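You operate a simulated robot arm through the tools that you are given. There is no shell and no other tool. Be economical: measure what you need, move in short steps, check, and stop when the job is done.

Carry out the task below with a simulated two-armed robot. There is one attempt and no reset: what you move stays moved.

TASK
Swap the grey nozzle for the yellow one; shut and vent the line first.
Fine: stand the grey nozzle in the nozzle corner.

The check looks at the end state, three seconds after you hand in, the way a careful person would. Anything else that was tipped, shoved, dropped, spilled or broken makes it a failure.

THE ROBOT
Two 7-joint arms with fingered hands on one trunk, on a base that drives. Base frame: it is fixed to the floor where the robot stands at the start and does not move with it; the origin is under the middle of the robot, x ahead of it, y to its left, z up; the surface under the hand at the start is at about z = 0.84. Lengths are in m, angles in rad, forces in N, time in s.
The left shoulder is at the start at [0.07, 0.166, 1.093], the right one opposite. With the tool pointing down near the work surface each hand reaches from about 0.46 to 0.96 m from the robot's upright axis, wherever it stands, measured 20 degrees to its own side. Places, roughly: inside of the nozzle socket [0.6, 0, 0.9]; nozzle corner of the wash deck [0.6, -0.2, 0.8]; nozzle socket [0.6, 0, 0.9]; red hose valve [0.6, 0.1, 0.9]; water pressure gauge [0.7, 0.3, 0.9]; white vent button [0.4, 0.3, 0.9]. Payload 4.1 kg a hand.
The tool frame of a hand sits at the grasp point between the pads (the TCP): z along the fingers, y along the line on which they close. The tips reach 0.032 m beyond it. Largest opening 0.108 m; the body of the gripper starts 0.038 m behind the TCP. The gripper is a hand of 4 fingers: y runs from the thumb to the fingers, the wrist lies at [-0.016, -0.108, -0.186] in the tool frame.
Orientation is that of the tool frame in the base frame, as a unit quaternion [w, x, y, z]. With the fingers straight down and the wrist toward the robot, the tool's x, y and z point along [0, 1, 0], [1, 0, 0] and [0, 0, -1] of the base frame.

THE INTERFACE
- The arms move only by the tool move_arm. It takes "left_deltas", "right_deltas" or both (then of equal length, played together; a hand with none holds still); each is a list of rows, each a list of 6 numbers: the shift along the base's x, y, z in mm, then the turn, a rotation vector about the base's x, y, z in rad. In form: [[x, y, z, wx, wy, wz], ...]. A call has 1 to 10 rows; each row is the pose to reach, as a shift and turn from the pose commanded when the call began. Each row takes 0.2 s and may step no farther than 0.05 m and 0.15 rad from the row before; otherwise, the whole call is refused. Where a pose cannot be reached the arm comes as near as it can. A force on the tool above 80 N (or 10 N above the force at the start of the call, whichever is more), or a blocked arm, ends the call early, and 0.2 s more pass. In this call time passes only in rows, and 0.2 s behind the last. The reply holds the time, the measured pose of the TCP, the force on the tool along the base axes, the opening and the grip force, in the units named above and with some noise, with the torque about the TCP (base axes, N m) and any sound that the robot's microphone picked up.
- Cameras (640 x 400 px; columns grow to the right, rows downward): "scene" is now at [0.134, -0.0357, 1.3329]; the picture's right is [-0.30, -0.95, 0.00], its down [-0.47, 0.15, -0.87] and it looks along [0.83, -0.27, -0.49] (base axes); focal length 214 px, centre (320, 200). "left" rides on the left gripper at [-0.064, -0.093, -0.132] in its tool frame; the picture's right is [-0.80, -0.28, 0.53], its down [0.55, -0.71, 0.45] and it looks along [0.25, 0.65, 0.72] (tool axes); focal length 247 px, centre (320, 200). "right" rides on the right gripper at [0.064, -0.093, -0.132] in its tool frame; the picture's right is [-0.80, 0.28, -0.53], its down [-0.55, -0.71, 0.45] and it looks along [-0.25, 0.65, 0.72] (tool axes); focal length 247 px, centre (320, 200). There is no depth. A picture from a camera that has moved, and an enlarged one, comes with that camera's place and axes in the base frame and with its lens. The place of the scene camera against the robot may be out by one fixed shift of up to 0.012 m in any direction.
- capture(camera): a new picture of that camera. No time passes.
- slide_trunk(by): slides the trunk up (or, below 0, down) by that many m; the arms and the scene camera ride with it, the base frame stays. It gives what a move gives, with no picture.
- roll_base(legs): drives the robot by 1 to 6 legs, each [ahead, left, turn to the left] in m, m and rad, along the robot's own axes; the way and the turn of a leg run together, so that a leg with both is an arc; at most 1.5 m and 3.142 rad a leg. The arms and the cameras ride along, it lands a little off, and it stops where it bumps. It gives what a move gives.
- set_fingers(index, middle, ring, thumb_bend, hand): sets how far each is bent, from 0 (flat) to 1 (curled in); at 0.3 the hand is open as for a grip, at 0.7 the pads meet at the TCP. One left out holds its place. A second passes; each finger stops where it meets its share of the squeeze, and holds until it gets a number again. It is the only way to open and close the hand. It gives what a move gives, with no picture; readings hold the bend of each and the force on the fingers (four entries, about 0 where the hand has none), thumb and palm.
- head_to(pan, tilt): turns the head with the scene camera to pan (to the left, within 1.501 rad either way) and tilt (down, from -0.506 to 1.204), counted from straight ahead of the robot. It gives what a move gives.
- enlarge(camera, box): a new picture of the part [left, top, right, bottom] of that camera's present view, enlarged. No time passes.
- sign_off(): hands the job in; it is judged then, once.

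Work in short steps. Places have to be worked out from the pictures, the camera data and where the tool is seen: move nearer, look again, correct. Check each grasp and each placing, and mend what went wrong. You have 120 turns and 88 pictures in all, those below and enlarged ones among them. Open the grippers and draw the arms clear of the work before you hand the job in, unless the task says otherwise; then end with one line.

The tools are called after "Emit:" by a JSON object that holds its "method" and its "body". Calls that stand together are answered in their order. move_arm: Moves the arms, as the interface text tells. Its arguments: {"type":"object","properties":{"left_deltas":{"type":"array","items":{"type":"array","items":{"type":"number"}}},"right_deltas":{"type":"array","items":{"type":"array","items":{"type":"number"}}}},"required":[]} The other tools are called the same way: slide_trunk (by) slides the trunk up or down; set_fingers (index, middle, ring, thumb_bend, hand) moves the fingers one by one; roll_base (legs) drives the base; head_to (pan, tilt) turns the head that bears the scene camera; capture (camera) takes a picture; enlarge (camera, box) takes an enlarged picture of a part of a camera's view; sign_off () hands the job in.

At the start:

```text
t: 0.0
left_position: [0.5554, 0.2439, 1.253]
left_tcp_rot: [0.0, 0.707, 0.707, 0.0]
left_wrist_force: [0.5, 0.8, -0.5]
left_torque: [0.02, 0.02, 0.02]
left_opening: 0.1075
left_gripper_force: 0.1
left_shape: jaw
left_bend: [0.3, 0.3, 0.3, 0.3]
left_finger forces: [0.0, 0.0, 0.0, 0.0, 0.0, 0.0]
right_position: [0.5368, -0.2746, 1.2115]
right_tcp_rot: [0.001, 0.707, 0.707, 0.0]
right_wrist_force: [0.2, 0.8, 0.1]
right_torque: [0.04, 0.0, 0.0]
right_opening: 0.1077
right_gripper_force: 0.1
right_shape: jaw
right_bend: [0.3, 0.3, 0.3, 0.3]
right_finger forces: [0.0, 0.0, 0.0, 0.0, 0.1, 0.0]
trunk travel left (down, up): [-0.6, 0.34]
robot x, y, heading: [0.002, -0.0009, 0.004]
head pan, tilt: [-0.309, 0.517]
```

scene: 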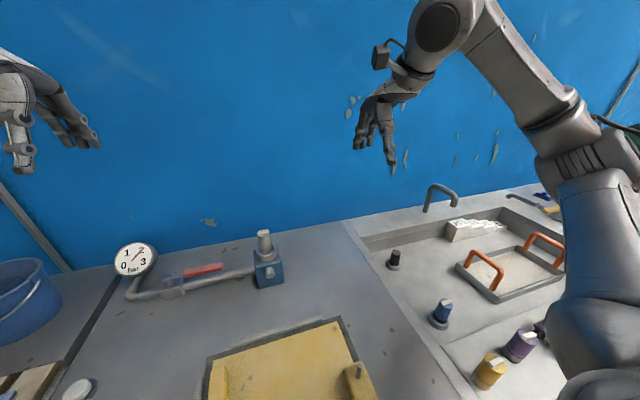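
right: 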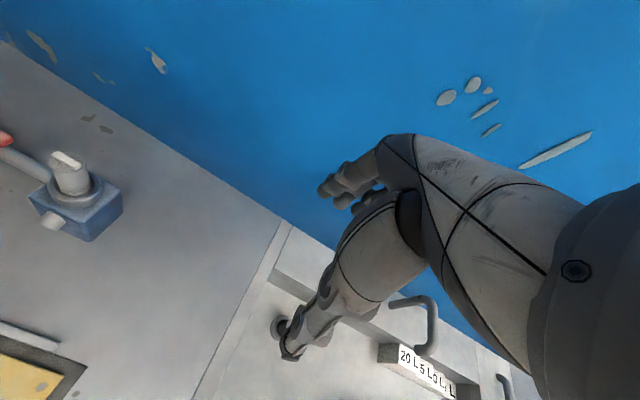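
left: 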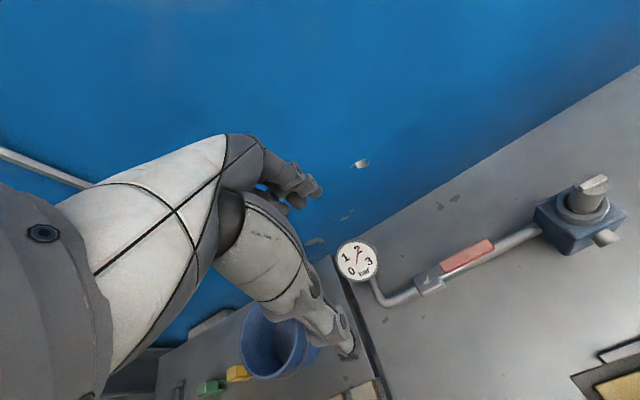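

The scene shows the gauge at about 2 bar, a red valve lever along the pipe, and the socket block with the grey nozzle. I'll enlarge the key parts.

Emit:
{"method": "enlarge", "body": {"camera": "scene", "box": [100, 210, 300, 335]}}

Emit:
{"method": "enlarge", "body": {"camera": "scene", "box": [360, 200, 600, 400]}}

Emit:
{"method": "head_to", "body": {"pan": 0.3, "tilt": 0.8}}

```text
3.20 times, centred on (200, 272) of scene
camera zoom: at [0.134, -0.0357, 1.3329], right [-0.3, -0.95, 0.0], down [-0.47, 0.15, -0.87], along [0.83, -0.27, -0.49], focal length 686 px, centre (704, -32)
```

zoom: 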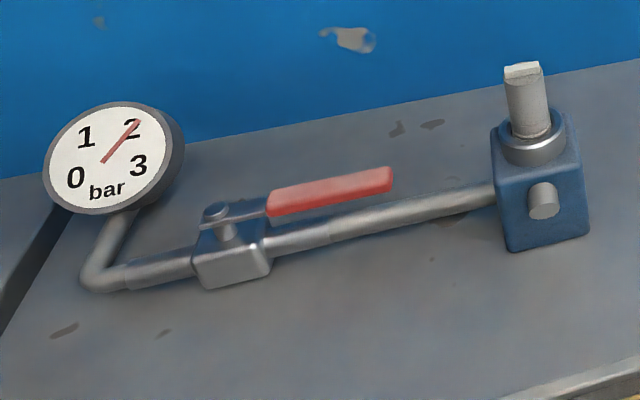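

```text
2.00 times, centred on (480, 300) of scene
camera zoom: at [0.134, -0.0357, 1.3329], right [-0.3, -0.95, 0.0], down [-0.47, 0.15, -0.87], along [0.83, -0.27, -0.49], focal length 429 px, centre (0, 0)
```

zoom: 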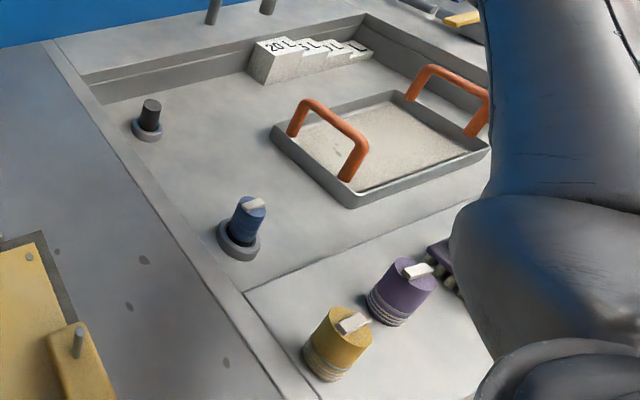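

```text
t: 1.0
left_position: [0.5567, 0.2431, 1.2528]
left_tcp_rot: [-0.001, 0.707, 0.707, -0.001]
left_wrist_force: [0.4, -0.1, 1.1]
left_torque: [-0.02, 0.01, -0.01]
left_opening: 0.1074
left_gripper_force: 0.0
left_shape: jaw
left_bend: [0.3, 0.3, 0.3, 0.3]
left_finger forces: [0.1, 0.0, 0.1, 0.0, 0.0, 0.0]
right_position: [0.5378, -0.2758, 1.2111]
right_tcp_rot: [-0.001, 0.707, 0.707, 0.0]
right_wrist_force: [0.3, -0.6, -0.1]
right_torque: [-0.01, 0.03, 0.0]
right_opening: 0.1074
right_gripper_force: 0.1
right_shape: jaw
right_bend: [0.3, 0.3, 0.3, 0.3]
right_finger forces: [0.1, 0.1, 0.0, 0.1, 0.0, 0.0]
trunk travel left (down, up): [-0.6, 0.34]
robot x, y, heading: [0.0005, -0.0009, 0.001]
head pan, tilt: [0.3, 0.799]
```

Turning to see the left part and the front.

Emit:
{"method": "capture", "body": {"camera": "scene"}}

Emit:
{"method": "head_to", "body": {"pan": -0.6, "tilt": 0.8}}

Emit:
{"method": "capture", "body": {"camera": "scene"}}

```text
82 pictures are left
camera scene: at [0.1248, 0.0157, 1.3085], right [0.29, -0.96, 0.0], down [-0.68, -0.21, -0.7], along [0.67, 0.21, -0.72], focal length 214 px, centre (320, 200)
```

scene: 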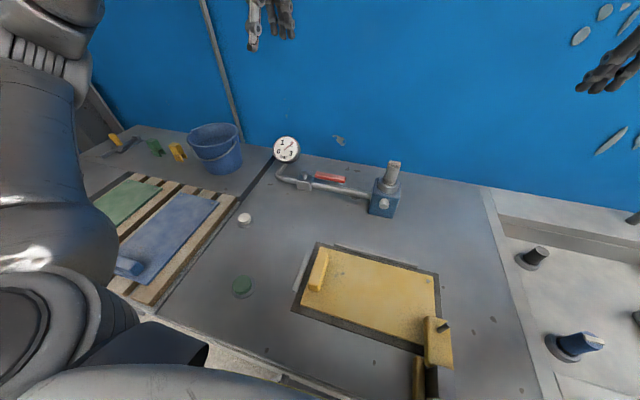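

```text
t: 2.2
left_position: [0.5566, 0.2431, 1.2523]
left_tcp_rot: [0.0, 0.707, 0.707, 0.0]
left_wrist_force: [0.7, 0.0, -0.2]
left_torque: [-0.02, -0.01, 0.0]
left_opening: 0.1075
left_gripper_force: 0.1
left_shape: jaw
left_bend: [0.3, 0.3, 0.3, 0.3]
left_finger forces: [0.1, 0.0, 0.0, 0.0, 0.0, 0.0]
right_position: [0.5371, -0.2747, 1.2102]
right_tcp_rot: [0.0, 0.707, 0.707, 0.0]
right_wrist_force: [-0.5, -1.0, 0.8]
right_torque: [0.03, 0.0, 0.01]
right_opening: 0.1076
right_gripper_force: 0.0
right_shape: jaw
right_bend: [0.3, 0.3, 0.3, 0.3]
right_finger forces: [0.0, 0.0, 0.0, 0.0, 0.1, 0.1]
trunk travel left (down, up): [-0.6, 0.34]
robot x, y, heading: [0.0012, -0.0046, -0.004]
head pan, tilt: [-0.6, 0.799]
```

```text
81 pictures are left
camera scene: at [0.1143, -0.0536, 1.3085], right [-0.56, -0.83, 0.0], down [-0.59, 0.4, -0.7], along [0.58, -0.39, -0.72], focal length 214 px, centre (320, 200)
```

scene: 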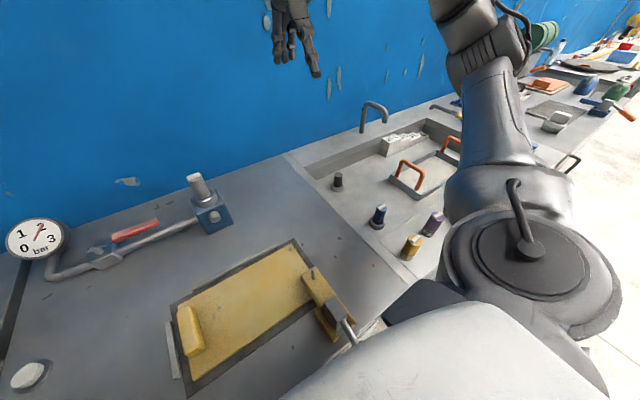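

I'll enlarge the nozzle area and the socket from this view.

Emit:
{"method": "enlarge", "body": {"camera": "scene", "box": [280, 110, 480, 280]}}

Emit:
{"method": "enlarge", "body": {"camera": "scene", "box": [100, 160, 360, 400]}}

Emit:
{"method": "enlarge", "body": {"camera": "right", "box": [0, 120, 160, 270]}}

```text
2.35 times, centred on (380, 195) of scene
camera zoom: at [0.1143, -0.0536, 1.3085], right [-0.56, -0.83, 0.0], down [-0.59, 0.4, -0.7], along [0.58, -0.39, -0.72], focal length 505 px, centre (179, 212)
```

zoom: 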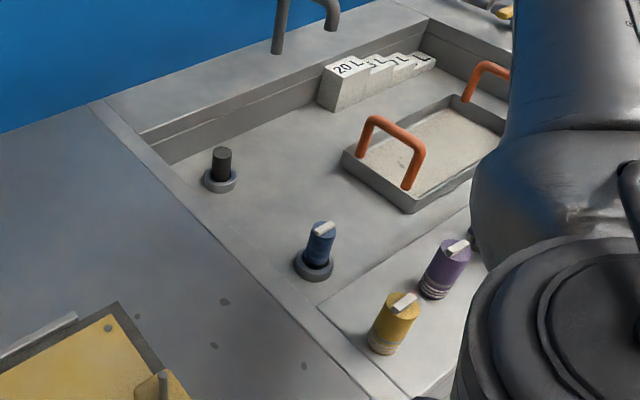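

```text
1.67 times, centred on (230, 280) of scene
camera zoom: at [0.1143, -0.0536, 1.3085], right [-0.56, -0.83, 0.0], down [-0.59, 0.4, -0.7], along [0.58, -0.39, -0.72], focal length 358 px, centre (470, 67)
```

zoom: 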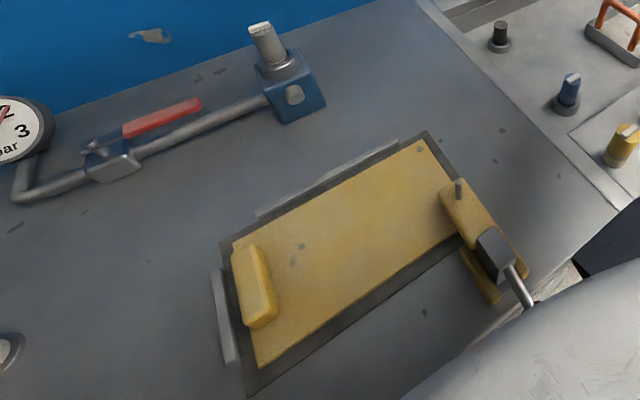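

```text
2.67 times, centred on (80, 195) of right
camera zoom: at [0.4451, -0.2107, 1.342], right [0.28, -0.8, 0.53], down [-0.71, -0.55, -0.45], along [0.65, -0.25, -0.72], focal length 659 px, centre (960, 213)
```

zoom: 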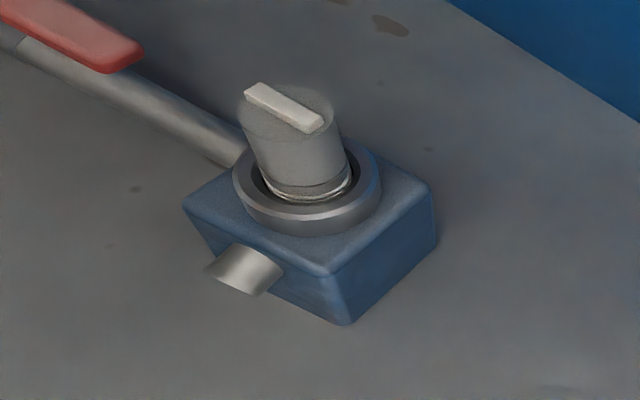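

Now a closer look at the valve and gauge with the left camera from where it is, plus the deck to the right of the socket.

Emit:
{"method": "enlarge", "body": {"camera": "left", "box": [330, 160, 640, 350]}}

Emit:
{"method": "enlarge", "body": {"camera": "right", "box": [0, 150, 320, 400]}}

```text
2.06 times, centred on (485, 255) of left
camera zoom: at [0.463, 0.1787, 1.3838], right [-0.28, -0.8, -0.53], down [-0.71, 0.55, -0.45], along [0.65, 0.25, -0.72], focal length 510 px, centre (-21, 86)
```

zoom: 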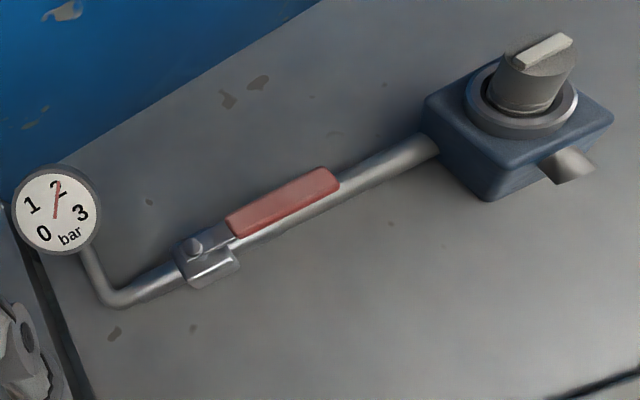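

```text
1.60 times, centred on (160, 275) of right
camera zoom: at [0.4451, -0.2107, 1.342], right [0.28, -0.8, 0.53], down [-0.71, -0.55, -0.45], along [0.65, -0.25, -0.72], focal length 395 px, centre (576, 80)
```

zoom: 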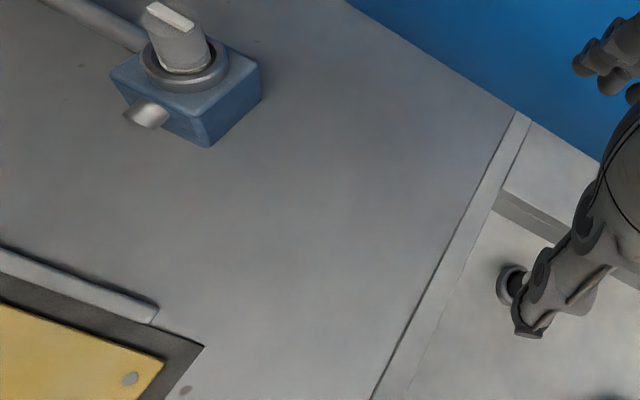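

The lever is along the pipe (open), pivot about [0.60, 0.217, 0.91], tip about [0.60, 0.093]; the nozzle top is about [0.58, -0.022, 1.00]. I bring the left hand above the lever tip so thumb and fingers straddle it.

Emit:
{"method": "move_arm", "body": {"left_deltas": [[8, -24, -40, 0, 0, 0], [17, -48, -80, 0, 0, 0], [25, -72, -120, 0, 0, 0], [34, -96, -160, 0, 0, 0], [42, -121, -200, 0, 0, 0], [42, -121, -240, 0, 0, 0]]}}

Emit:
{"method": "capture", "body": {"camera": "left"}}

Emit:
{"method": "capture", "body": {"camera": "right"}}

Emit:
{"method": "head_to", "body": {"pan": 0.25, "tilt": 0.65}}

Emit:
{"method": "enlarge", "body": {"camera": "scene", "box": [220, 70, 460, 220]}}

```text
t: 3.6
left_position: [0.5975, 0.1219, 1.0129]
left_tcp_rot: [0.0, 0.707, 0.707, -0.001]
left_wrist_force: [0.1, 0.2, -0.1]
left_torque: [-0.02, -0.02, 0.04]
left_opening: 0.1079
left_gripper_force: 0.0
left_shape: jaw
left_bend: [0.3, 0.3, 0.3, 0.3]
left_finger forces: [0.0, 0.0, 0.1, 0.0, 0.0, 0.0]
right_position: [0.538, -0.2736, 1.2109]
right_tcp_rot: [0.001, 0.707, 0.707, 0.0]
right_wrist_force: [-0.7, 0.6, 0.2]
right_torque: [-0.01, 0.01, 0.0]
right_opening: 0.1075
right_gripper_force: 0.0
right_shape: jaw
right_bend: [0.3, 0.3, 0.3, 0.3]
right_finger forces: [0.1, 0.0, 0.1, 0.0, 0.0, 0.0]
trunk travel left (down, up): [-0.6, 0.34]
robot x, y, heading: [0.0008, 0.0008, 0.002]
head pan, tilt: [-0.6, 0.799]
```

```text
75 pictures are left
camera left: at [0.5046, 0.0579, 1.1427], right [-0.28, -0.8, -0.53], down [-0.71, 0.55, -0.45], along [0.65, 0.25, -0.72], focal length 247 px, centre (320, 200)
```

left: 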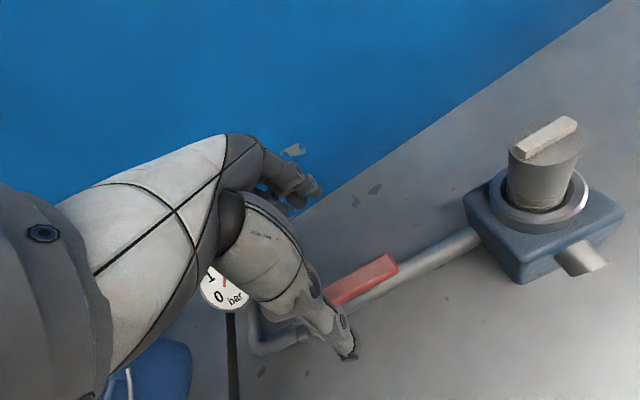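

```text
74 pictures are left
camera right: at [0.4455, -0.2093, 1.3422], right [0.28, -0.8, 0.53], down [-0.71, -0.55, -0.45], along [0.65, -0.25, -0.72], focal length 247 px, centre (320, 200)
```

right: 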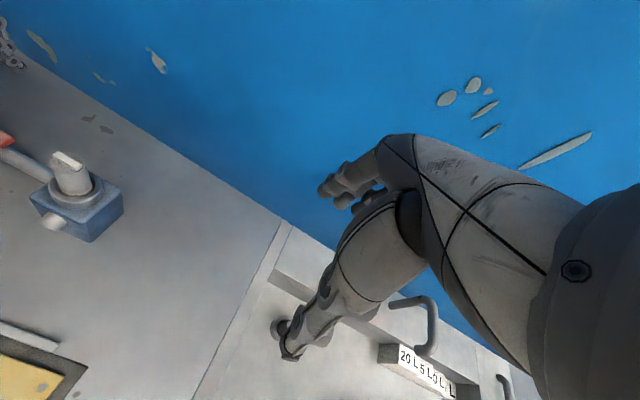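

```text
t: 4.8
left_position: [0.5967, 0.1216, 1.012]
left_tcp_rot: [-0.001, 0.707, 0.707, 0.0]
left_wrist_force: [0.6, 0.3, -0.2]
left_torque: [0.0, -0.01, 0.01]
left_opening: 0.1079
left_gripper_force: 0.0
left_shape: jaw
left_bend: [0.3, 0.3, 0.3, 0.3]
left_finger forces: [0.1, 0.0, 0.0, 0.1, 0.1, 0.0]
right_position: [0.5368, -0.2738, 1.2114]
right_tcp_rot: [0.0, 0.707, 0.707, 0.0]
right_wrist_force: [-0.7, 1.5, 0.6]
right_torque: [0.0, 0.02, 0.01]
right_opening: 0.1075
right_gripper_force: 0.0
right_shape: jaw
right_bend: [0.3, 0.3, 0.3, 0.3]
right_finger forces: [0.1, 0.0, 0.0, 0.0, 0.0, 0.1]
trunk travel left (down, up): [-0.6, 0.34]
robot x, y, heading: [0.0021, -0.0007, -0.002]
head pan, tilt: [0.25, 0.649]
```

```text
2.67 times, centred on (340, 145) of scene
camera zoom: at [0.1318, 0.0131, 1.3211], right [0.25, -0.97, 0.0], down [-0.59, -0.15, -0.8], along [0.77, 0.2, -0.6], focal length 572 px, centre (267, 347)
```

zoom: 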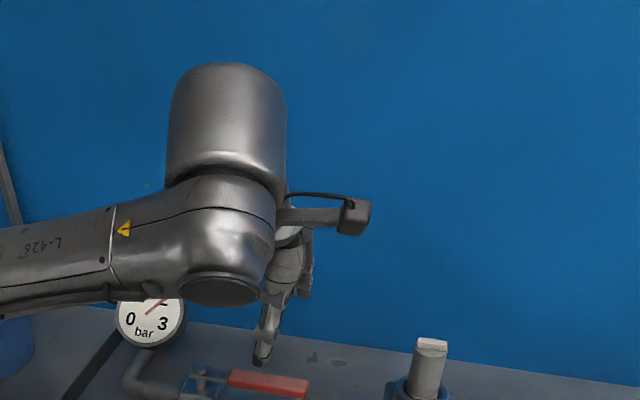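

The lever tip is at about [0.597, 0.093, 0.897], centred between thumb and fingers. I lower to straddle it, then look.

Emit:
{"method": "move_arm", "body": {"left_deltas": [[0, 0, -40, 0, 0, 0], [0, 0, -80, 0, 0, 0], [0, 0, -97, 0, 0, 0]]}}

Emit:
{"method": "capture", "body": {"camera": "left"}}

Emit:
{"method": "enlarge", "body": {"camera": "scene", "box": [240, 110, 440, 260]}}

```text
t: 5.6
left_position: [0.5981, 0.1233, 0.9166]
left_tcp_rot: [0.001, 0.707, 0.707, 0.0]
left_wrist_force: [0.3, 0.1, -0.8]
left_torque: [0.0, 0.04, -0.01]
left_opening: 0.1077
left_gripper_force: 0.1
left_shape: jaw
left_bend: [0.3, 0.3, 0.3, 0.3]
left_finger forces: [0.1, 0.0, 0.1, 0.1, 0.1, 0.1]
right_position: [0.5379, -0.2747, 1.2116]
right_tcp_rot: [0.0, 0.707, 0.707, 0.0]
right_wrist_force: [-0.6, 0.0, 0.3]
right_torque: [-0.02, 0.05, -0.01]
right_opening: 0.1076
right_gripper_force: 0.0
right_shape: jaw
right_bend: [0.3, 0.3, 0.3, 0.3]
right_finger forces: [0.0, 0.0, 0.1, 0.0, 0.0, 0.1]
trunk travel left (down, up): [-0.6, 0.34]
robot x, y, heading: [0.0014, 0.001, -0.002]
head pan, tilt: [0.25, 0.649]
```

```text
72 pictures are left
camera left: at [0.5052, 0.0589, 1.0465], right [-0.28, -0.8, -0.53], down [-0.71, 0.55, -0.45], along [0.65, 0.25, -0.72], focal length 247 px, centre (320, 200)
```

left: 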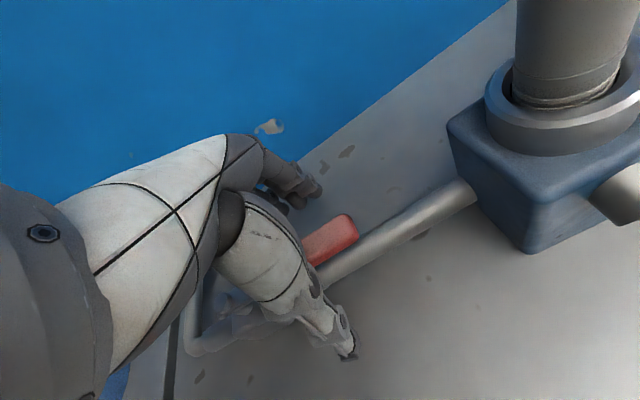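

```text
2.67 times, centred on (340, 185) of scene
camera zoom: at [0.132, 0.0133, 1.3211], right [0.25, -0.97, 0.0], down [-0.59, -0.15, -0.8], along [0.77, 0.2, -0.6], focal length 572 px, centre (267, 240)
```

zoom: 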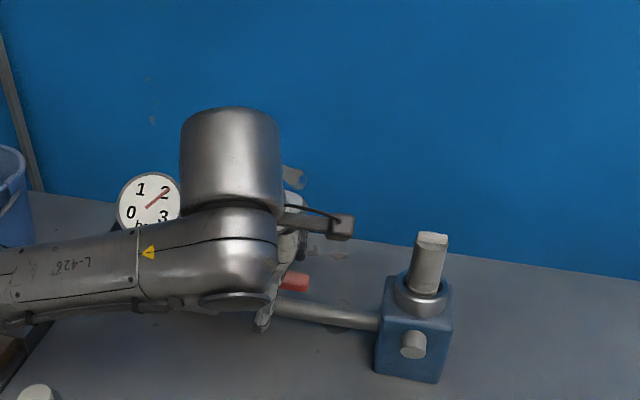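

The lever sits between thumb and fingers. I narrow the hand around it.

Emit:
{"method": "set_fingers", "body": {"hand": "left", "index": 0.55, "middle": 0.55, "ring": 0.55, "thumb_bend": 0.55}}

Emit:
{"method": "capture", "body": {"camera": "left"}}

```text
t: 6.6
left_position: [0.5985, 0.1237, 0.9163]
left_tcp_rot: [0.001, 0.707, 0.707, 0.0]
left_wrist_force: [-0.5, -0.4, 0.2]
left_torque: [-0.02, 0.0, 0.0]
left_opening: 0.0426
left_gripper_force: 0.0
left_shape: fingers
left_bend: [0.55, 0.55, 0.55, 0.55]
left_finger forces: [0.0, 0.0, 0.0, 0.0, 0.0, 0.0]
right_position: [0.5375, -0.2738, 1.211]
right_tcp_rot: [0.001, 0.707, 0.707, 0.0]
right_wrist_force: [-0.1, 0.6, 0.3]
right_torque: [0.05, -0.01, 0.0]
right_opening: 0.1078
right_gripper_force: 0.1
right_shape: jaw
right_bend: [0.3, 0.3, 0.3, 0.3]
right_finger forces: [0.0, 0.1, 0.1, 0.0, 0.0, 0.0]
trunk travel left (down, up): [-0.6, 0.34]
robot x, y, heading: [-0.0008, -0.0007, 0.004]
head pan, tilt: [0.25, 0.649]
```

```text
70 pictures are left
camera left: at [0.505, 0.059, 1.0467], right [-0.28, -0.8, -0.53], down [-0.71, 0.55, -0.45], along [0.65, 0.25, -0.72], focal length 247 px, centre (320, 200)
```

left: 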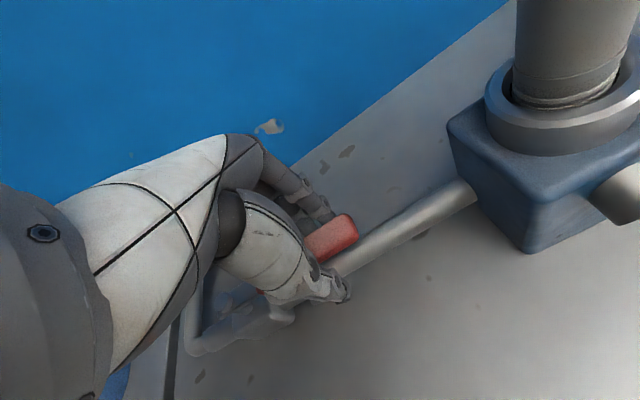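

Sweep the lever gently toward the robot first (clockwise about the pivot), watching force.

Emit:
{"method": "move_arm", "body": {"left_deltas": [[-14, 1, 0, 0, 0, -0.14], [-28, 4, 0, 0, 0, -0.28], [-41, 9, 0, 0, 0, -0.42], [-52, 15, 0, 0, 0, -0.56]]}}

Emit:
{"method": "capture", "body": {"camera": "left"}}

```text
t: 7.6
left_position: [0.5448, 0.137, 0.9161]
left_tcp_rot: [0.0, 0.875, 0.483, 0.0]
left_wrist_force: [4.4, 1.0, -0.7]
left_torque: [-0.01, -0.09, 0.14]
left_opening: 0.0469
left_gripper_force: 1.6
left_shape: fingers
left_bend: [0.52, 0.55, 0.55, 0.55]
left_finger forces: [3.5, 0.0, 0.0, 0.1, 0.0, 0.0]
right_position: [0.5379, -0.2732, 1.2108]
right_tcp_rot: [0.0, 0.708, 0.707, 0.0]
right_wrist_force: [-0.1, -0.1, -0.2]
right_torque: [0.01, 0.0, 0.0]
right_opening: 0.1075
right_gripper_force: 0.0
right_shape: jaw
right_bend: [0.3, 0.3, 0.3, 0.3]
right_finger forces: [0.0, 0.0, 0.0, 0.0, 0.0, 0.0]
trunk travel left (down, up): [-0.6, 0.34]
robot x, y, heading: [-0.0044, 0.0015, -0.001]
head pan, tilt: [0.25, 0.649]
```

```text
69 pictures are left
camera left: at [0.4324, 0.133, 1.046], right [-0.67, -0.52, -0.53], down [-0.3, 0.84, -0.45], along [0.68, -0.14, -0.72], focal length 247 px, centre (320, 200)
```

left: 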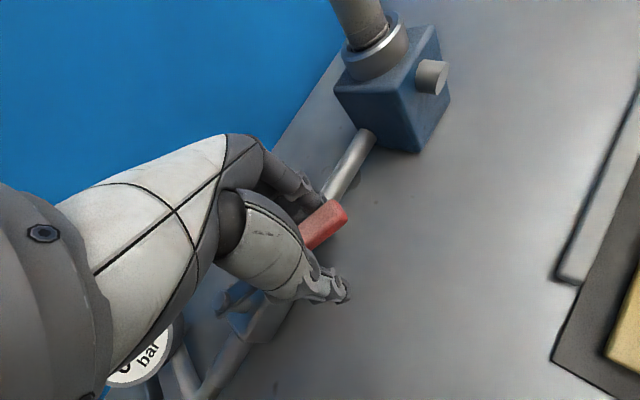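

The lever follows toward the robot. Continue the arc to about 90°.

Emit:
{"method": "move_arm", "body": {"left_deltas": [[-14, 7, 0, 0, 0, -0.14], [-24, 17, 0, 0, 0, -0.28], [-32, 27, 0, 0, 0, -0.42], [-38, 39, 0, 0, 0, -0.56], [-43, 51, 0, 0, 0, -0.7], [-47, 64, 0, 0, 0, -0.84], [-48, 77, 0, 0, 0, -0.98]]}}

Emit:
{"method": "capture", "body": {"camera": "left"}}

Emit:
{"method": "enlarge", "body": {"camera": "scene", "box": [240, 110, 440, 260]}}

```text
t: 9.2
left_position: [0.4974, 0.2128, 0.9163]
left_tcp_rot: [0.001, 1.0, 0.015, -0.002]
left_wrist_force: [3.0, -2.9, 0.1]
left_torque: [0.0, -0.05, 0.1]
left_opening: 0.0467
left_gripper_force: 0.9
left_shape: fingers
left_bend: [0.52, 0.55, 0.55, 0.55]
left_finger forces: [3.2, 0.0, 0.1, 0.0, 0.0, 0.1]
right_position: [0.5387, -0.2747, 1.2106]
right_tcp_rot: [0.0, 0.707, 0.707, -0.001]
right_wrist_force: [-0.3, -0.8, -0.4]
right_torque: [0.04, 0.0, -0.01]
right_opening: 0.1076
right_gripper_force: 0.2
right_shape: jaw
right_bend: [0.3, 0.3, 0.3, 0.3]
right_finger forces: [0.0, 0.1, 0.1, 0.0, 0.1, 0.0]
trunk travel left (down, up): [-0.6, 0.34]
robot x, y, heading: [-0.0008, 0.0014, 0.001]
head pan, tilt: [0.25, 0.649]
```

```text
68 pictures are left
camera left: at [0.4312, 0.3046, 1.0464], right [-0.81, 0.26, -0.53], down [0.53, 0.72, -0.45], along [0.27, -0.64, -0.72], focal length 247 px, centre (320, 200)
```

left: 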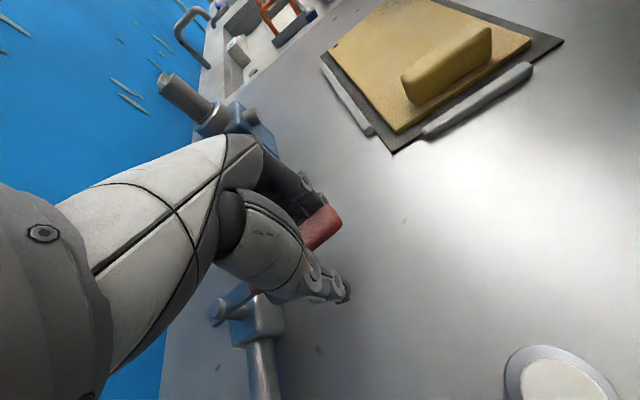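

```text
2.67 times, centred on (340, 185) of scene
camera zoom: at [0.1325, 0.0129, 1.321], right [0.25, -0.97, 0.0], down [-0.59, -0.15, -0.8], along [0.77, 0.2, -0.61], focal length 572 px, centre (267, 240)
```

zoom: 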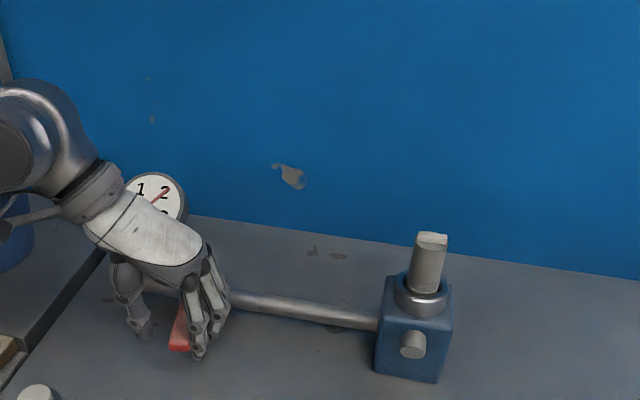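

The lever lags by the play. Push on in +y in small steps until the stop is felt.

Emit:
{"method": "move_arm", "body": {"left_deltas": [[1, 8, 0, 0, 0, -0.05], [2, 16, 0, 0, 0, -0.1], [4, 22, 0, 0, 0, -0.15]]}}

Emit:
{"method": "capture", "body": {"camera": "left"}}

```text
t: 10.0
left_position: [0.5008, 0.2342, 0.9151]
left_tcp_rot: [0.001, 0.998, -0.06, 0.0]
left_wrist_force: [-3.0, -7.6, 0.2]
left_torque: [-0.15, 0.06, -0.02]
left_opening: 0.0501
left_gripper_force: 4.3
left_shape: fingers
left_bend: [0.51, 0.54, 0.54, 0.55]
left_finger forces: [5.9, 0.7, 1.0, 0.1, 0.0, 0.0]
right_position: [0.5362, -0.2767, 1.2099]
right_tcp_rot: [0.0, 0.707, 0.707, 0.001]
right_wrist_force: [1.3, 0.6, -0.2]
right_torque: [0.03, -0.01, 0.02]
right_opening: 0.1077
right_gripper_force: 0.0
right_shape: jaw
right_bend: [0.3, 0.3, 0.3, 0.3]
right_finger forces: [0.0, 0.0, 0.1, 0.1, 0.0, 0.0]
trunk travel left (down, up): [-0.6, 0.34]
robot x, y, heading: [-0.0024, 0.0016, 0.002]
head pan, tilt: [0.25, 0.649]
```

```text
66 pictures are left
camera left: at [0.4478, 0.3351, 1.0464], right [-0.76, 0.38, -0.53], down [0.63, 0.63, -0.45], along [0.17, -0.67, -0.72], focal length 247 px, centre (320, 200)
```

left: 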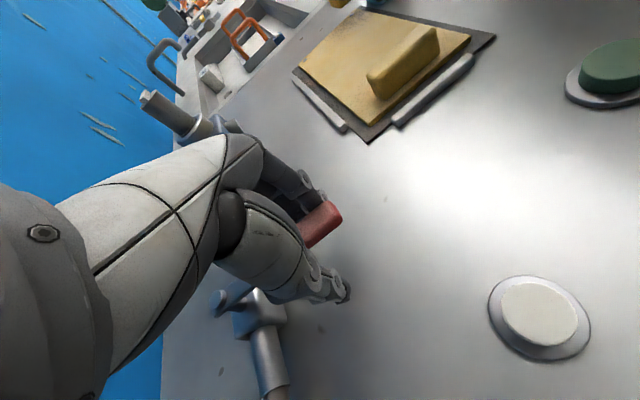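

Force has risen, probably the stop. I open and raise the hand to see the lever angle.

Emit:
{"method": "set_fingers", "body": {"hand": "left", "index": 0.4, "middle": 0.4, "ring": 0.4, "thumb_bend": 0.4}}

Emit:
{"method": "move_arm", "body": {"left_deltas": [[0, 0, 40, 0, 0, 0], [0, 0, 80, 0, 0, 0], [-10, 30, 110, 0, 0, 0], [-30, 70, 120, 0, 0, 0], [-50, 110, 130, 0, 0, 0]]}}

Emit:
{"method": "capture", "body": {"camera": "left"}}

Emit:
{"method": "enlarge", "body": {"camera": "scene", "box": [200, 100, 440, 280]}}

```text
t: 11.0
left_position: [0.5018, 0.2371, 0.9162]
left_tcp_rot: [-0.001, 0.998, -0.059, 0.0]
left_wrist_force: [0.4, 0.0, -0.5]
left_torque: [0.0, -0.04, -0.02]
left_opening: 0.0817
left_gripper_force: 0.1
left_shape: fingers
left_bend: [0.4, 0.4, 0.4, 0.4]
left_finger forces: [0.1, 0.0, 0.1, 0.0, 0.0, 0.0]
right_position: [0.5372, -0.2747, 1.2108]
right_tcp_rot: [0.0, 0.707, 0.707, 0.0]
right_wrist_force: [-0.3, 0.4, -0.7]
right_torque: [0.02, -0.02, -0.01]
right_opening: 0.1076
right_gripper_force: 0.1
right_shape: jaw
right_bend: [0.3, 0.3, 0.3, 0.3]
right_finger forces: [0.1, 0.1, 0.0, 0.0, 0.1, 0.0]
trunk travel left (down, up): [-0.6, 0.34]
robot x, y, heading: [0.0029, 0.0011, 0.004]
head pan, tilt: [0.25, 0.649]
```

```text
t: 12.2
left_position: [0.4498, 0.3477, 1.048]
left_tcp_rot: [0.0, 0.998, -0.06, 0.001]
left_wrist_force: [0.4, -0.2, 0.5]
left_torque: [-0.02, -0.03, 0.02]
left_opening: 0.0822
left_gripper_force: 0.1
left_shape: fingers
left_bend: [0.4, 0.4, 0.4, 0.4]
left_finger forces: [0.0, 0.0, 0.1, 0.0, 0.0, 0.0]
right_position: [0.536, -0.2725, 1.2117]
right_tcp_rot: [0.002, 0.707, 0.707, 0.0]
right_wrist_force: [0.0, 0.0, 0.8]
right_torque: [-0.04, -0.02, 0.0]
right_opening: 0.1074
right_gripper_force: 0.1
right_shape: jaw
right_bend: [0.3, 0.3, 0.3, 0.3]
right_finger forces: [0.0, 0.0, 0.1, 0.1, 0.0, 0.1]
trunk travel left (down, up): [-0.6, 0.34]
robot x, y, heading: [0.0032, 0.0004, 0.001]
head pan, tilt: [0.25, 0.649]
```

```text
65 pictures are left
camera left: at [0.3968, 0.4473, 1.1779], right [-0.76, 0.38, -0.53], down [0.63, 0.63, -0.45], along [0.17, -0.68, -0.72], focal length 247 px, centre (320, 200)
```

left: 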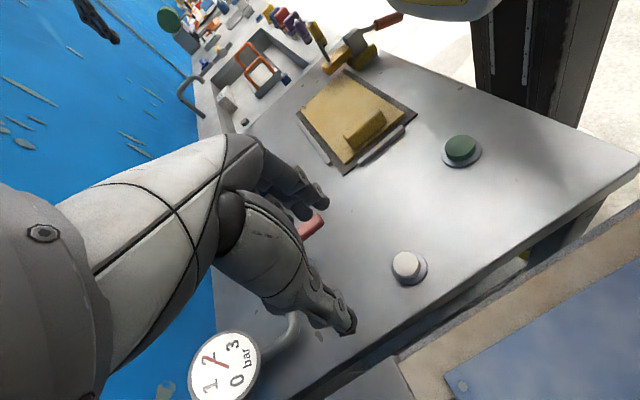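

```text
2.22 times, centred on (320, 190) of scene
camera zoom: at [0.1304, 0.014, 1.3212], right [0.25, -0.97, 0.0], down [-0.59, -0.15, -0.8], along [0.77, 0.2, -0.6], focal length 477 px, centre (320, 222)
```

zoom: 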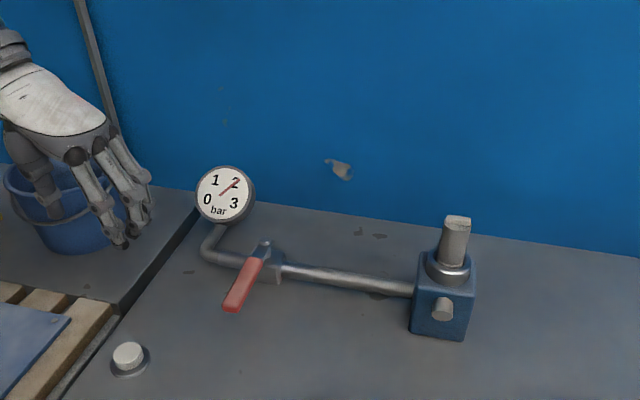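

The lever is now square to the pipe (closed); the gauge still reads 2. White button is near [0.417, 0.325, 0.86]; close the left fingers to a point and go above it.

Emit:
{"method": "set_fingers", "body": {"hand": "left", "index": 0.7, "middle": 0.7, "ring": 0.7, "thumb_bend": 0.7}}

Emit:
{"method": "move_arm", "body": {"left_deltas": [[-16, -11, -30, 0, 0, 0], [-33, -23, -60, 0, 0, 0], [-33, -23, -100, 0, 0, 0]]}}

Emit:
{"method": "capture", "body": {"camera": "left"}}

Emit:
{"method": "enlarge", "body": {"camera": "scene", "box": [140, 140, 380, 340]}}

```text
t: 13.2
left_position: [0.4511, 0.3468, 1.0466]
left_tcp_rot: [0.0, 0.998, -0.059, 0.001]
left_wrist_force: [0.7, -0.3, 0.3]
left_torque: [0.03, 0.01, -0.01]
left_opening: 0.0038
left_gripper_force: 0.1
left_shape: fingers
left_bend: [0.7, 0.7, 0.7, 0.7]
left_finger forces: [0.0, 0.1, 0.0, 0.1, 0.0, 0.0]
right_position: [0.5381, -0.2747, 1.2102]
right_tcp_rot: [0.0, 0.707, 0.708, 0.0]
right_wrist_force: [-0.9, 0.5, -0.1]
right_torque: [-0.01, -0.01, 0.0]
right_opening: 0.1074
right_gripper_force: 0.1
right_shape: jaw
right_bend: [0.3, 0.3, 0.3, 0.3]
right_finger forces: [0.0, 0.1, 0.1, 0.0, 0.1, 0.0]
trunk travel left (down, up): [-0.6, 0.34]
robot x, y, heading: [0.0013, 0.0011, -0.0]
head pan, tilt: [0.25, 0.649]
```

```text
t: 14.0
left_position: [0.4202, 0.3229, 0.9444]
left_tcp_rot: [0.0, 0.998, -0.06, 0.0]
left_wrist_force: [1.1, 0.6, 0.4]
left_torque: [-0.01, 0.03, 0.01]
left_opening: 0.0036
left_gripper_force: 0.0
left_shape: fingers
left_bend: [0.7, 0.7, 0.7, 0.7]
left_finger forces: [0.1, 0.0, 0.0, 0.0, 0.0, 0.1]
right_position: [0.5388, -0.2737, 1.2108]
right_tcp_rot: [-0.001, 0.707, 0.707, 0.0]
right_wrist_force: [1.1, -0.4, 0.6]
right_torque: [0.02, 0.05, 0.0]
right_opening: 0.1076
right_gripper_force: 0.0
right_shape: jaw
right_bend: [0.3, 0.3, 0.3, 0.3]
right_finger forces: [0.0, 0.0, 0.0, 0.0, 0.1, 0.0]
trunk travel left (down, up): [-0.6, 0.34]
robot x, y, heading: [0.0033, -0.0008, -0.002]
head pan, tilt: [0.25, 0.649]
```

```text
63 pictures are left
camera left: at [0.3678, 0.423, 1.0752], right [-0.76, 0.38, -0.53], down [0.63, 0.64, -0.45], along [0.17, -0.67, -0.72], focal length 247 px, centre (320, 200)
```

left: 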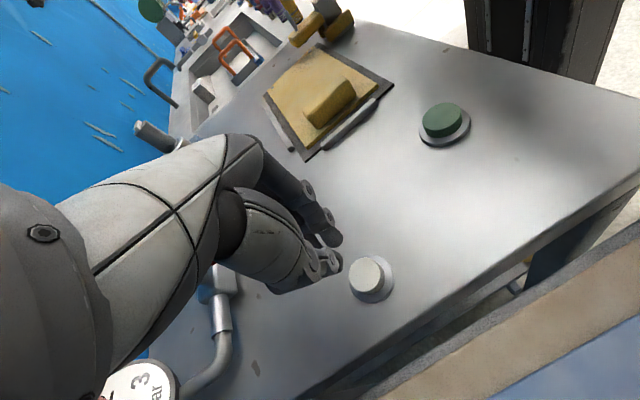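

```text
2.00 times, centred on (260, 240) of scene
camera zoom: at [0.1327, 0.0142, 1.321], right [0.25, -0.97, 0.0], down [-0.59, -0.15, -0.8], along [0.77, 0.2, -0.61], focal length 429 px, centre (440, 120)
```

zoom: 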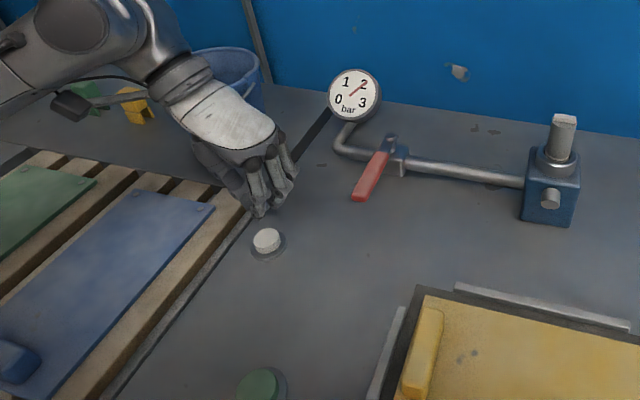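

Fingertips are almost above the button; shift 4 mm and descend gently until contact.

Emit:
{"method": "move_arm", "body": {"left_deltas": [[-2, 5, -25, 0, 0, 0], [-2, 5, -50, 0, 0, 0], [-2, 5, -58, 0, 0, 0], [-2, 5, -64, 0, 0, 0]]}}

Emit:
{"method": "enlarge", "body": {"camera": "scene", "box": [140, 140, 380, 340]}}

```text
t: 15.0
left_position: [0.417, 0.3271, 0.8873]
left_tcp_rot: [-0.002, 0.998, -0.06, 0.004]
left_wrist_force: [7.2, 6.0, 39.7]
left_torque: [0.75, -0.09, -0.09]
left_opening: 0.0033
left_gripper_force: 20.1
left_shape: fingers
left_bend: [0.7, 0.7, 0.7, 0.7]
left_finger forces: [1.9, 0.0, 0.0, 0.0, 38.5, 0.0]
right_position: [0.5356, -0.277, 1.2109]
right_tcp_rot: [0.0, 0.706, 0.708, 0.001]
right_wrist_force: [0.3, 0.1, -0.4]
right_torque: [0.0, 0.02, 0.0]
right_opening: 0.1075
right_gripper_force: 0.0
right_shape: jaw
right_bend: [0.3, 0.3, 0.3, 0.3]
right_finger forces: [0.0, 0.0, 0.0, 0.0, 0.1, 0.0]
trunk travel left (down, up): [-0.6, 0.34]
robot x, y, heading: [-0.0037, -0.002, 0.004]
head pan, tilt: [0.25, 0.649]
heard: click
```

```text
2.00 times, centred on (260, 240) of scene
camera zoom: at [0.1297, 0.0111, 1.3222], right [0.25, -0.97, 0.0], down [-0.58, -0.15, -0.8], along [0.77, 0.2, -0.6], focal length 429 px, centre (440, 120)
```

zoom: 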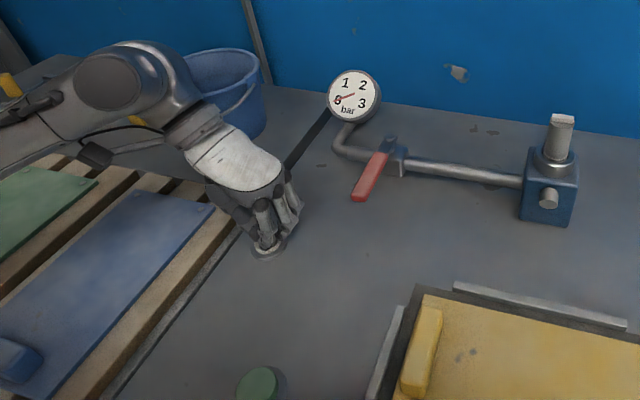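

Click heard and the gauge fell to 0. I lift off and re-check the gauge.

Emit:
{"method": "move_arm", "body": {"left_deltas": [[0, 0, 20, 0, 0, 0], [0, 0, 60, 0, 0, 0], [-20, 30, 100, 0, 0, 0], [-40, 60, 140, 0, 0, 0], [-60, 90, 180, 0, 0, 0]]}}

Emit:
{"method": "enlarge", "body": {"camera": "scene", "box": [200, 100, 440, 280]}}

```text
refused: row 3 steps farther than a row can; nothing moved
```

```text
2.22 times, centred on (320, 190) of scene
camera zoom: at [0.1297, 0.0111, 1.3222], right [0.25, -0.97, 0.0], down [-0.58, -0.15, -0.8], along [0.77, 0.2, -0.6], focal length 477 px, centre (320, 222)
```

zoom: 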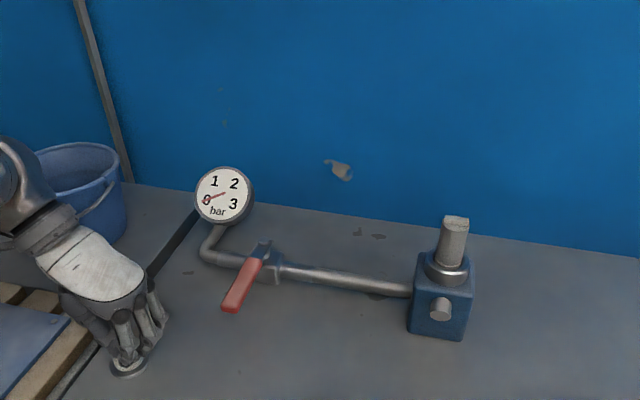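

A row was too long; retry with smaller rows.

Emit:
{"method": "move_arm", "body": {"left_deltas": [[0, 0, 20, 0, 0, 0], [0, 0, 60, 0, 0, 0], [-10, 20, 95, 0, 0, 0], [-20, 40, 130, 0, 0, 0], [-30, 60, 165, 0, 0, 0]]}}

Emit:
{"method": "enlarge", "body": {"camera": "scene", "box": [200, 100, 440, 280]}}

```text
t: 16.2
left_position: [0.3862, 0.3885, 1.0471]
left_tcp_rot: [0.0, 0.998, -0.06, -0.001]
left_wrist_force: [-0.2, 0.3, 1.1]
left_torque: [0.01, -0.04, -0.04]
left_opening: 0.0029
left_gripper_force: 0.1
left_shape: fingers
left_bend: [0.7, 0.7, 0.7, 0.7]
left_finger forces: [0.0, 0.0, 0.0, 0.0, 0.1, 0.0]
right_position: [0.5374, -0.2733, 1.2113]
right_tcp_rot: [-0.001, 0.707, 0.707, 0.001]
right_wrist_force: [-0.5, -0.5, -0.6]
right_torque: [0.01, 0.02, 0.02]
right_opening: 0.1076
right_gripper_force: 0.0
right_shape: jaw
right_bend: [0.3, 0.3, 0.3, 0.3]
right_finger forces: [0.1, 0.0, 0.0, 0.1, 0.0, 0.1]
trunk travel left (down, up): [-0.6, 0.34]
robot x, y, heading: [0.0015, -0.001, -0.001]
head pan, tilt: [0.25, 0.649]
```

```text
2.22 times, centred on (320, 190) of scene
camera zoom: at [0.1313, 0.0134, 1.3211], right [0.25, -0.97, 0.0], down [-0.59, -0.15, -0.8], along [0.77, 0.2, -0.6], focal length 477 px, centre (320, 222)
```

zoom: 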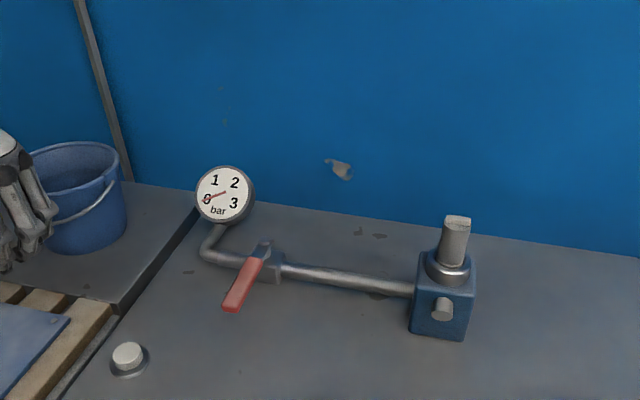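

Line is shut and vented. Now the right hand over the grey nozzle.

Emit:
{"method": "move_arm", "body": {"right_deltas": [[7, 42, -10, 0, 0, 0], [14, 84, -20, 0, 0, 0], [21, 126, -40, 0, 0, 0], [28, 168, -60, 0, 0, 0], [35, 210, -80, 0, 0, 0], [42, 251, -100, 0, 0, 0]]}}

Emit:
{"method": "capture", "body": {"camera": "right"}}

Emit:
{"method": "enlarge", "body": {"camera": "scene", "box": [280, 70, 480, 260]}}

```text
t: 17.6
left_position: [0.3861, 0.3891, 1.0475]
left_tcp_rot: [0.001, 0.998, -0.059, -0.001]
left_wrist_force: [-0.5, 0.5, -0.6]
left_torque: [-0.03, 0.02, 0.03]
left_opening: 0.0028
left_gripper_force: 0.1
left_shape: fingers
left_bend: [0.7, 0.7, 0.7, 0.7]
left_finger forces: [0.1, 0.0, 0.0, 0.1, 0.0, 0.1]
right_position: [0.5815, -0.0214, 1.1089]
right_tcp_rot: [0.0, 0.708, 0.707, 0.0]
right_wrist_force: [-0.1, 1.0, 0.3]
right_torque: [-0.01, 0.01, 0.03]
right_opening: 0.1077
right_gripper_force: 0.0
right_shape: jaw
right_bend: [0.3, 0.3, 0.3, 0.3]
right_finger forces: [0.0, 0.0, 0.0, 0.0, 0.1, 0.0]
trunk travel left (down, up): [-0.6, 0.34]
robot x, y, heading: [0.0008, -0.0013, 0.002]
head pan, tilt: [0.25, 0.649]
```

```text
58 pictures are left
camera right: at [0.4888, 0.0421, 1.2397], right [0.28, -0.8, 0.53], down [-0.71, -0.55, -0.45], along [0.65, -0.25, -0.72], focal length 247 px, centre (320, 200)
```

right: 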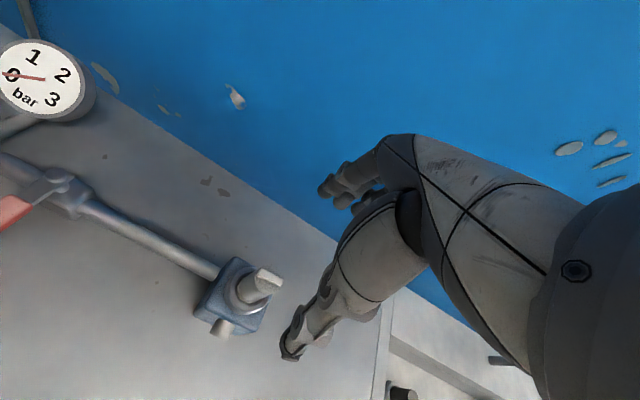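

```text
2.11 times, centred on (380, 165) of scene
camera zoom: at [0.1326, 0.0157, 1.3209], right [0.25, -0.97, 0.0], down [-0.59, -0.15, -0.8], along [0.77, 0.2, -0.61], focal length 452 px, centre (194, 274)
```

zoom: 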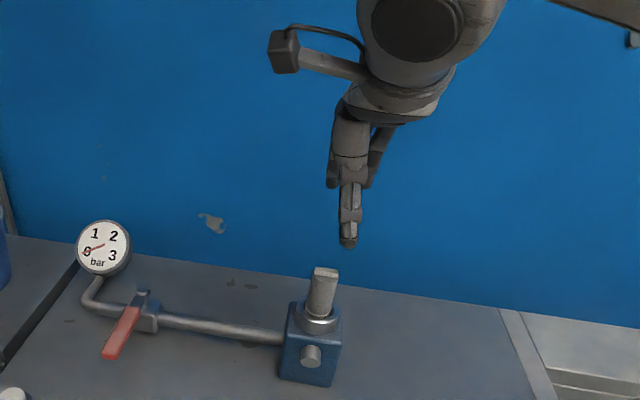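

The thumb looks offset ~15 mm in -y from the TCP; I partially close the right hand up here to see where the pads converge.

Emit:
{"method": "set_fingers", "body": {"hand": "right", "index": 0.52, "middle": 0.52, "ring": 0.52, "thumb_bend": 0.52}}

Emit:
{"method": "capture", "body": {"camera": "right"}}

Emit:
{"method": "enlarge", "body": {"camera": "scene", "box": [320, 90, 440, 210]}}

```text
t: 18.6
left_position: [0.3863, 0.389, 1.0477]
left_tcp_rot: [0.0, 0.998, -0.059, 0.001]
left_wrist_force: [-0.7, 0.8, -0.7]
left_torque: [0.03, 0.03, 0.03]
left_opening: 0.0029
left_gripper_force: 0.1
left_shape: fingers
left_bend: [0.7, 0.7, 0.7, 0.7]
left_finger forces: [0.0, 0.0, 0.1, 0.1, 0.0, 0.0]
right_position: [0.5796, -0.024, 1.1093]
right_tcp_rot: [0.0, 0.707, 0.708, 0.0]
right_wrist_force: [0.3, 0.4, -0.5]
right_torque: [-0.05, 0.02, 0.01]
right_opening: 0.0507
right_gripper_force: 0.1
right_shape: fingers
right_bend: [0.52, 0.52, 0.52, 0.52]
right_finger forces: [0.0, 0.0, 0.1, 0.0, 0.0, 0.0]
trunk travel left (down, up): [-0.6, 0.34]
robot x, y, heading: [-0.0033, 0.0017, -0.002]
head pan, tilt: [0.25, 0.649]
```

```text
56 pictures are left
camera right: at [0.4879, 0.04, 1.2403], right [0.28, -0.8, 0.53], down [-0.71, -0.55, -0.45], along [0.65, -0.25, -0.72], focal length 247 px, centre (320, 200)
```

right: 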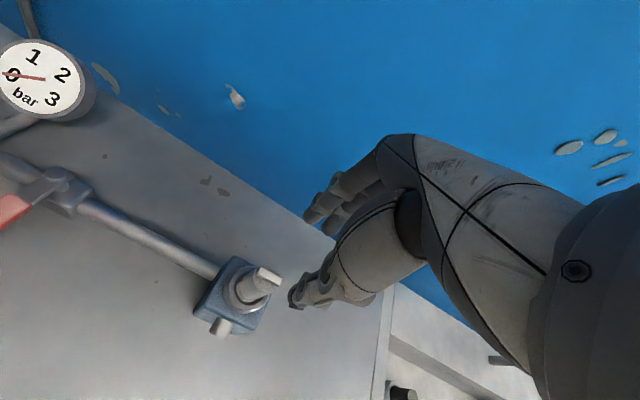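

```text
3.33 times, centred on (380, 150) of scene
camera zoom: at [0.1319, 0.0138, 1.3211], right [0.25, -0.97, 0.0], down [-0.59, -0.15, -0.8], along [0.77, 0.2, -0.6], focal length 715 px, centre (120, 367)
```

zoom: 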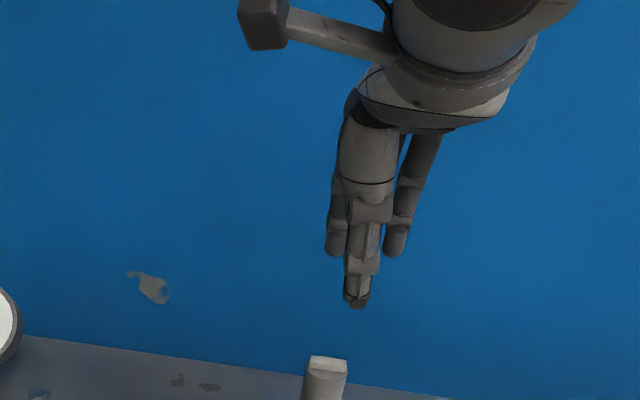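

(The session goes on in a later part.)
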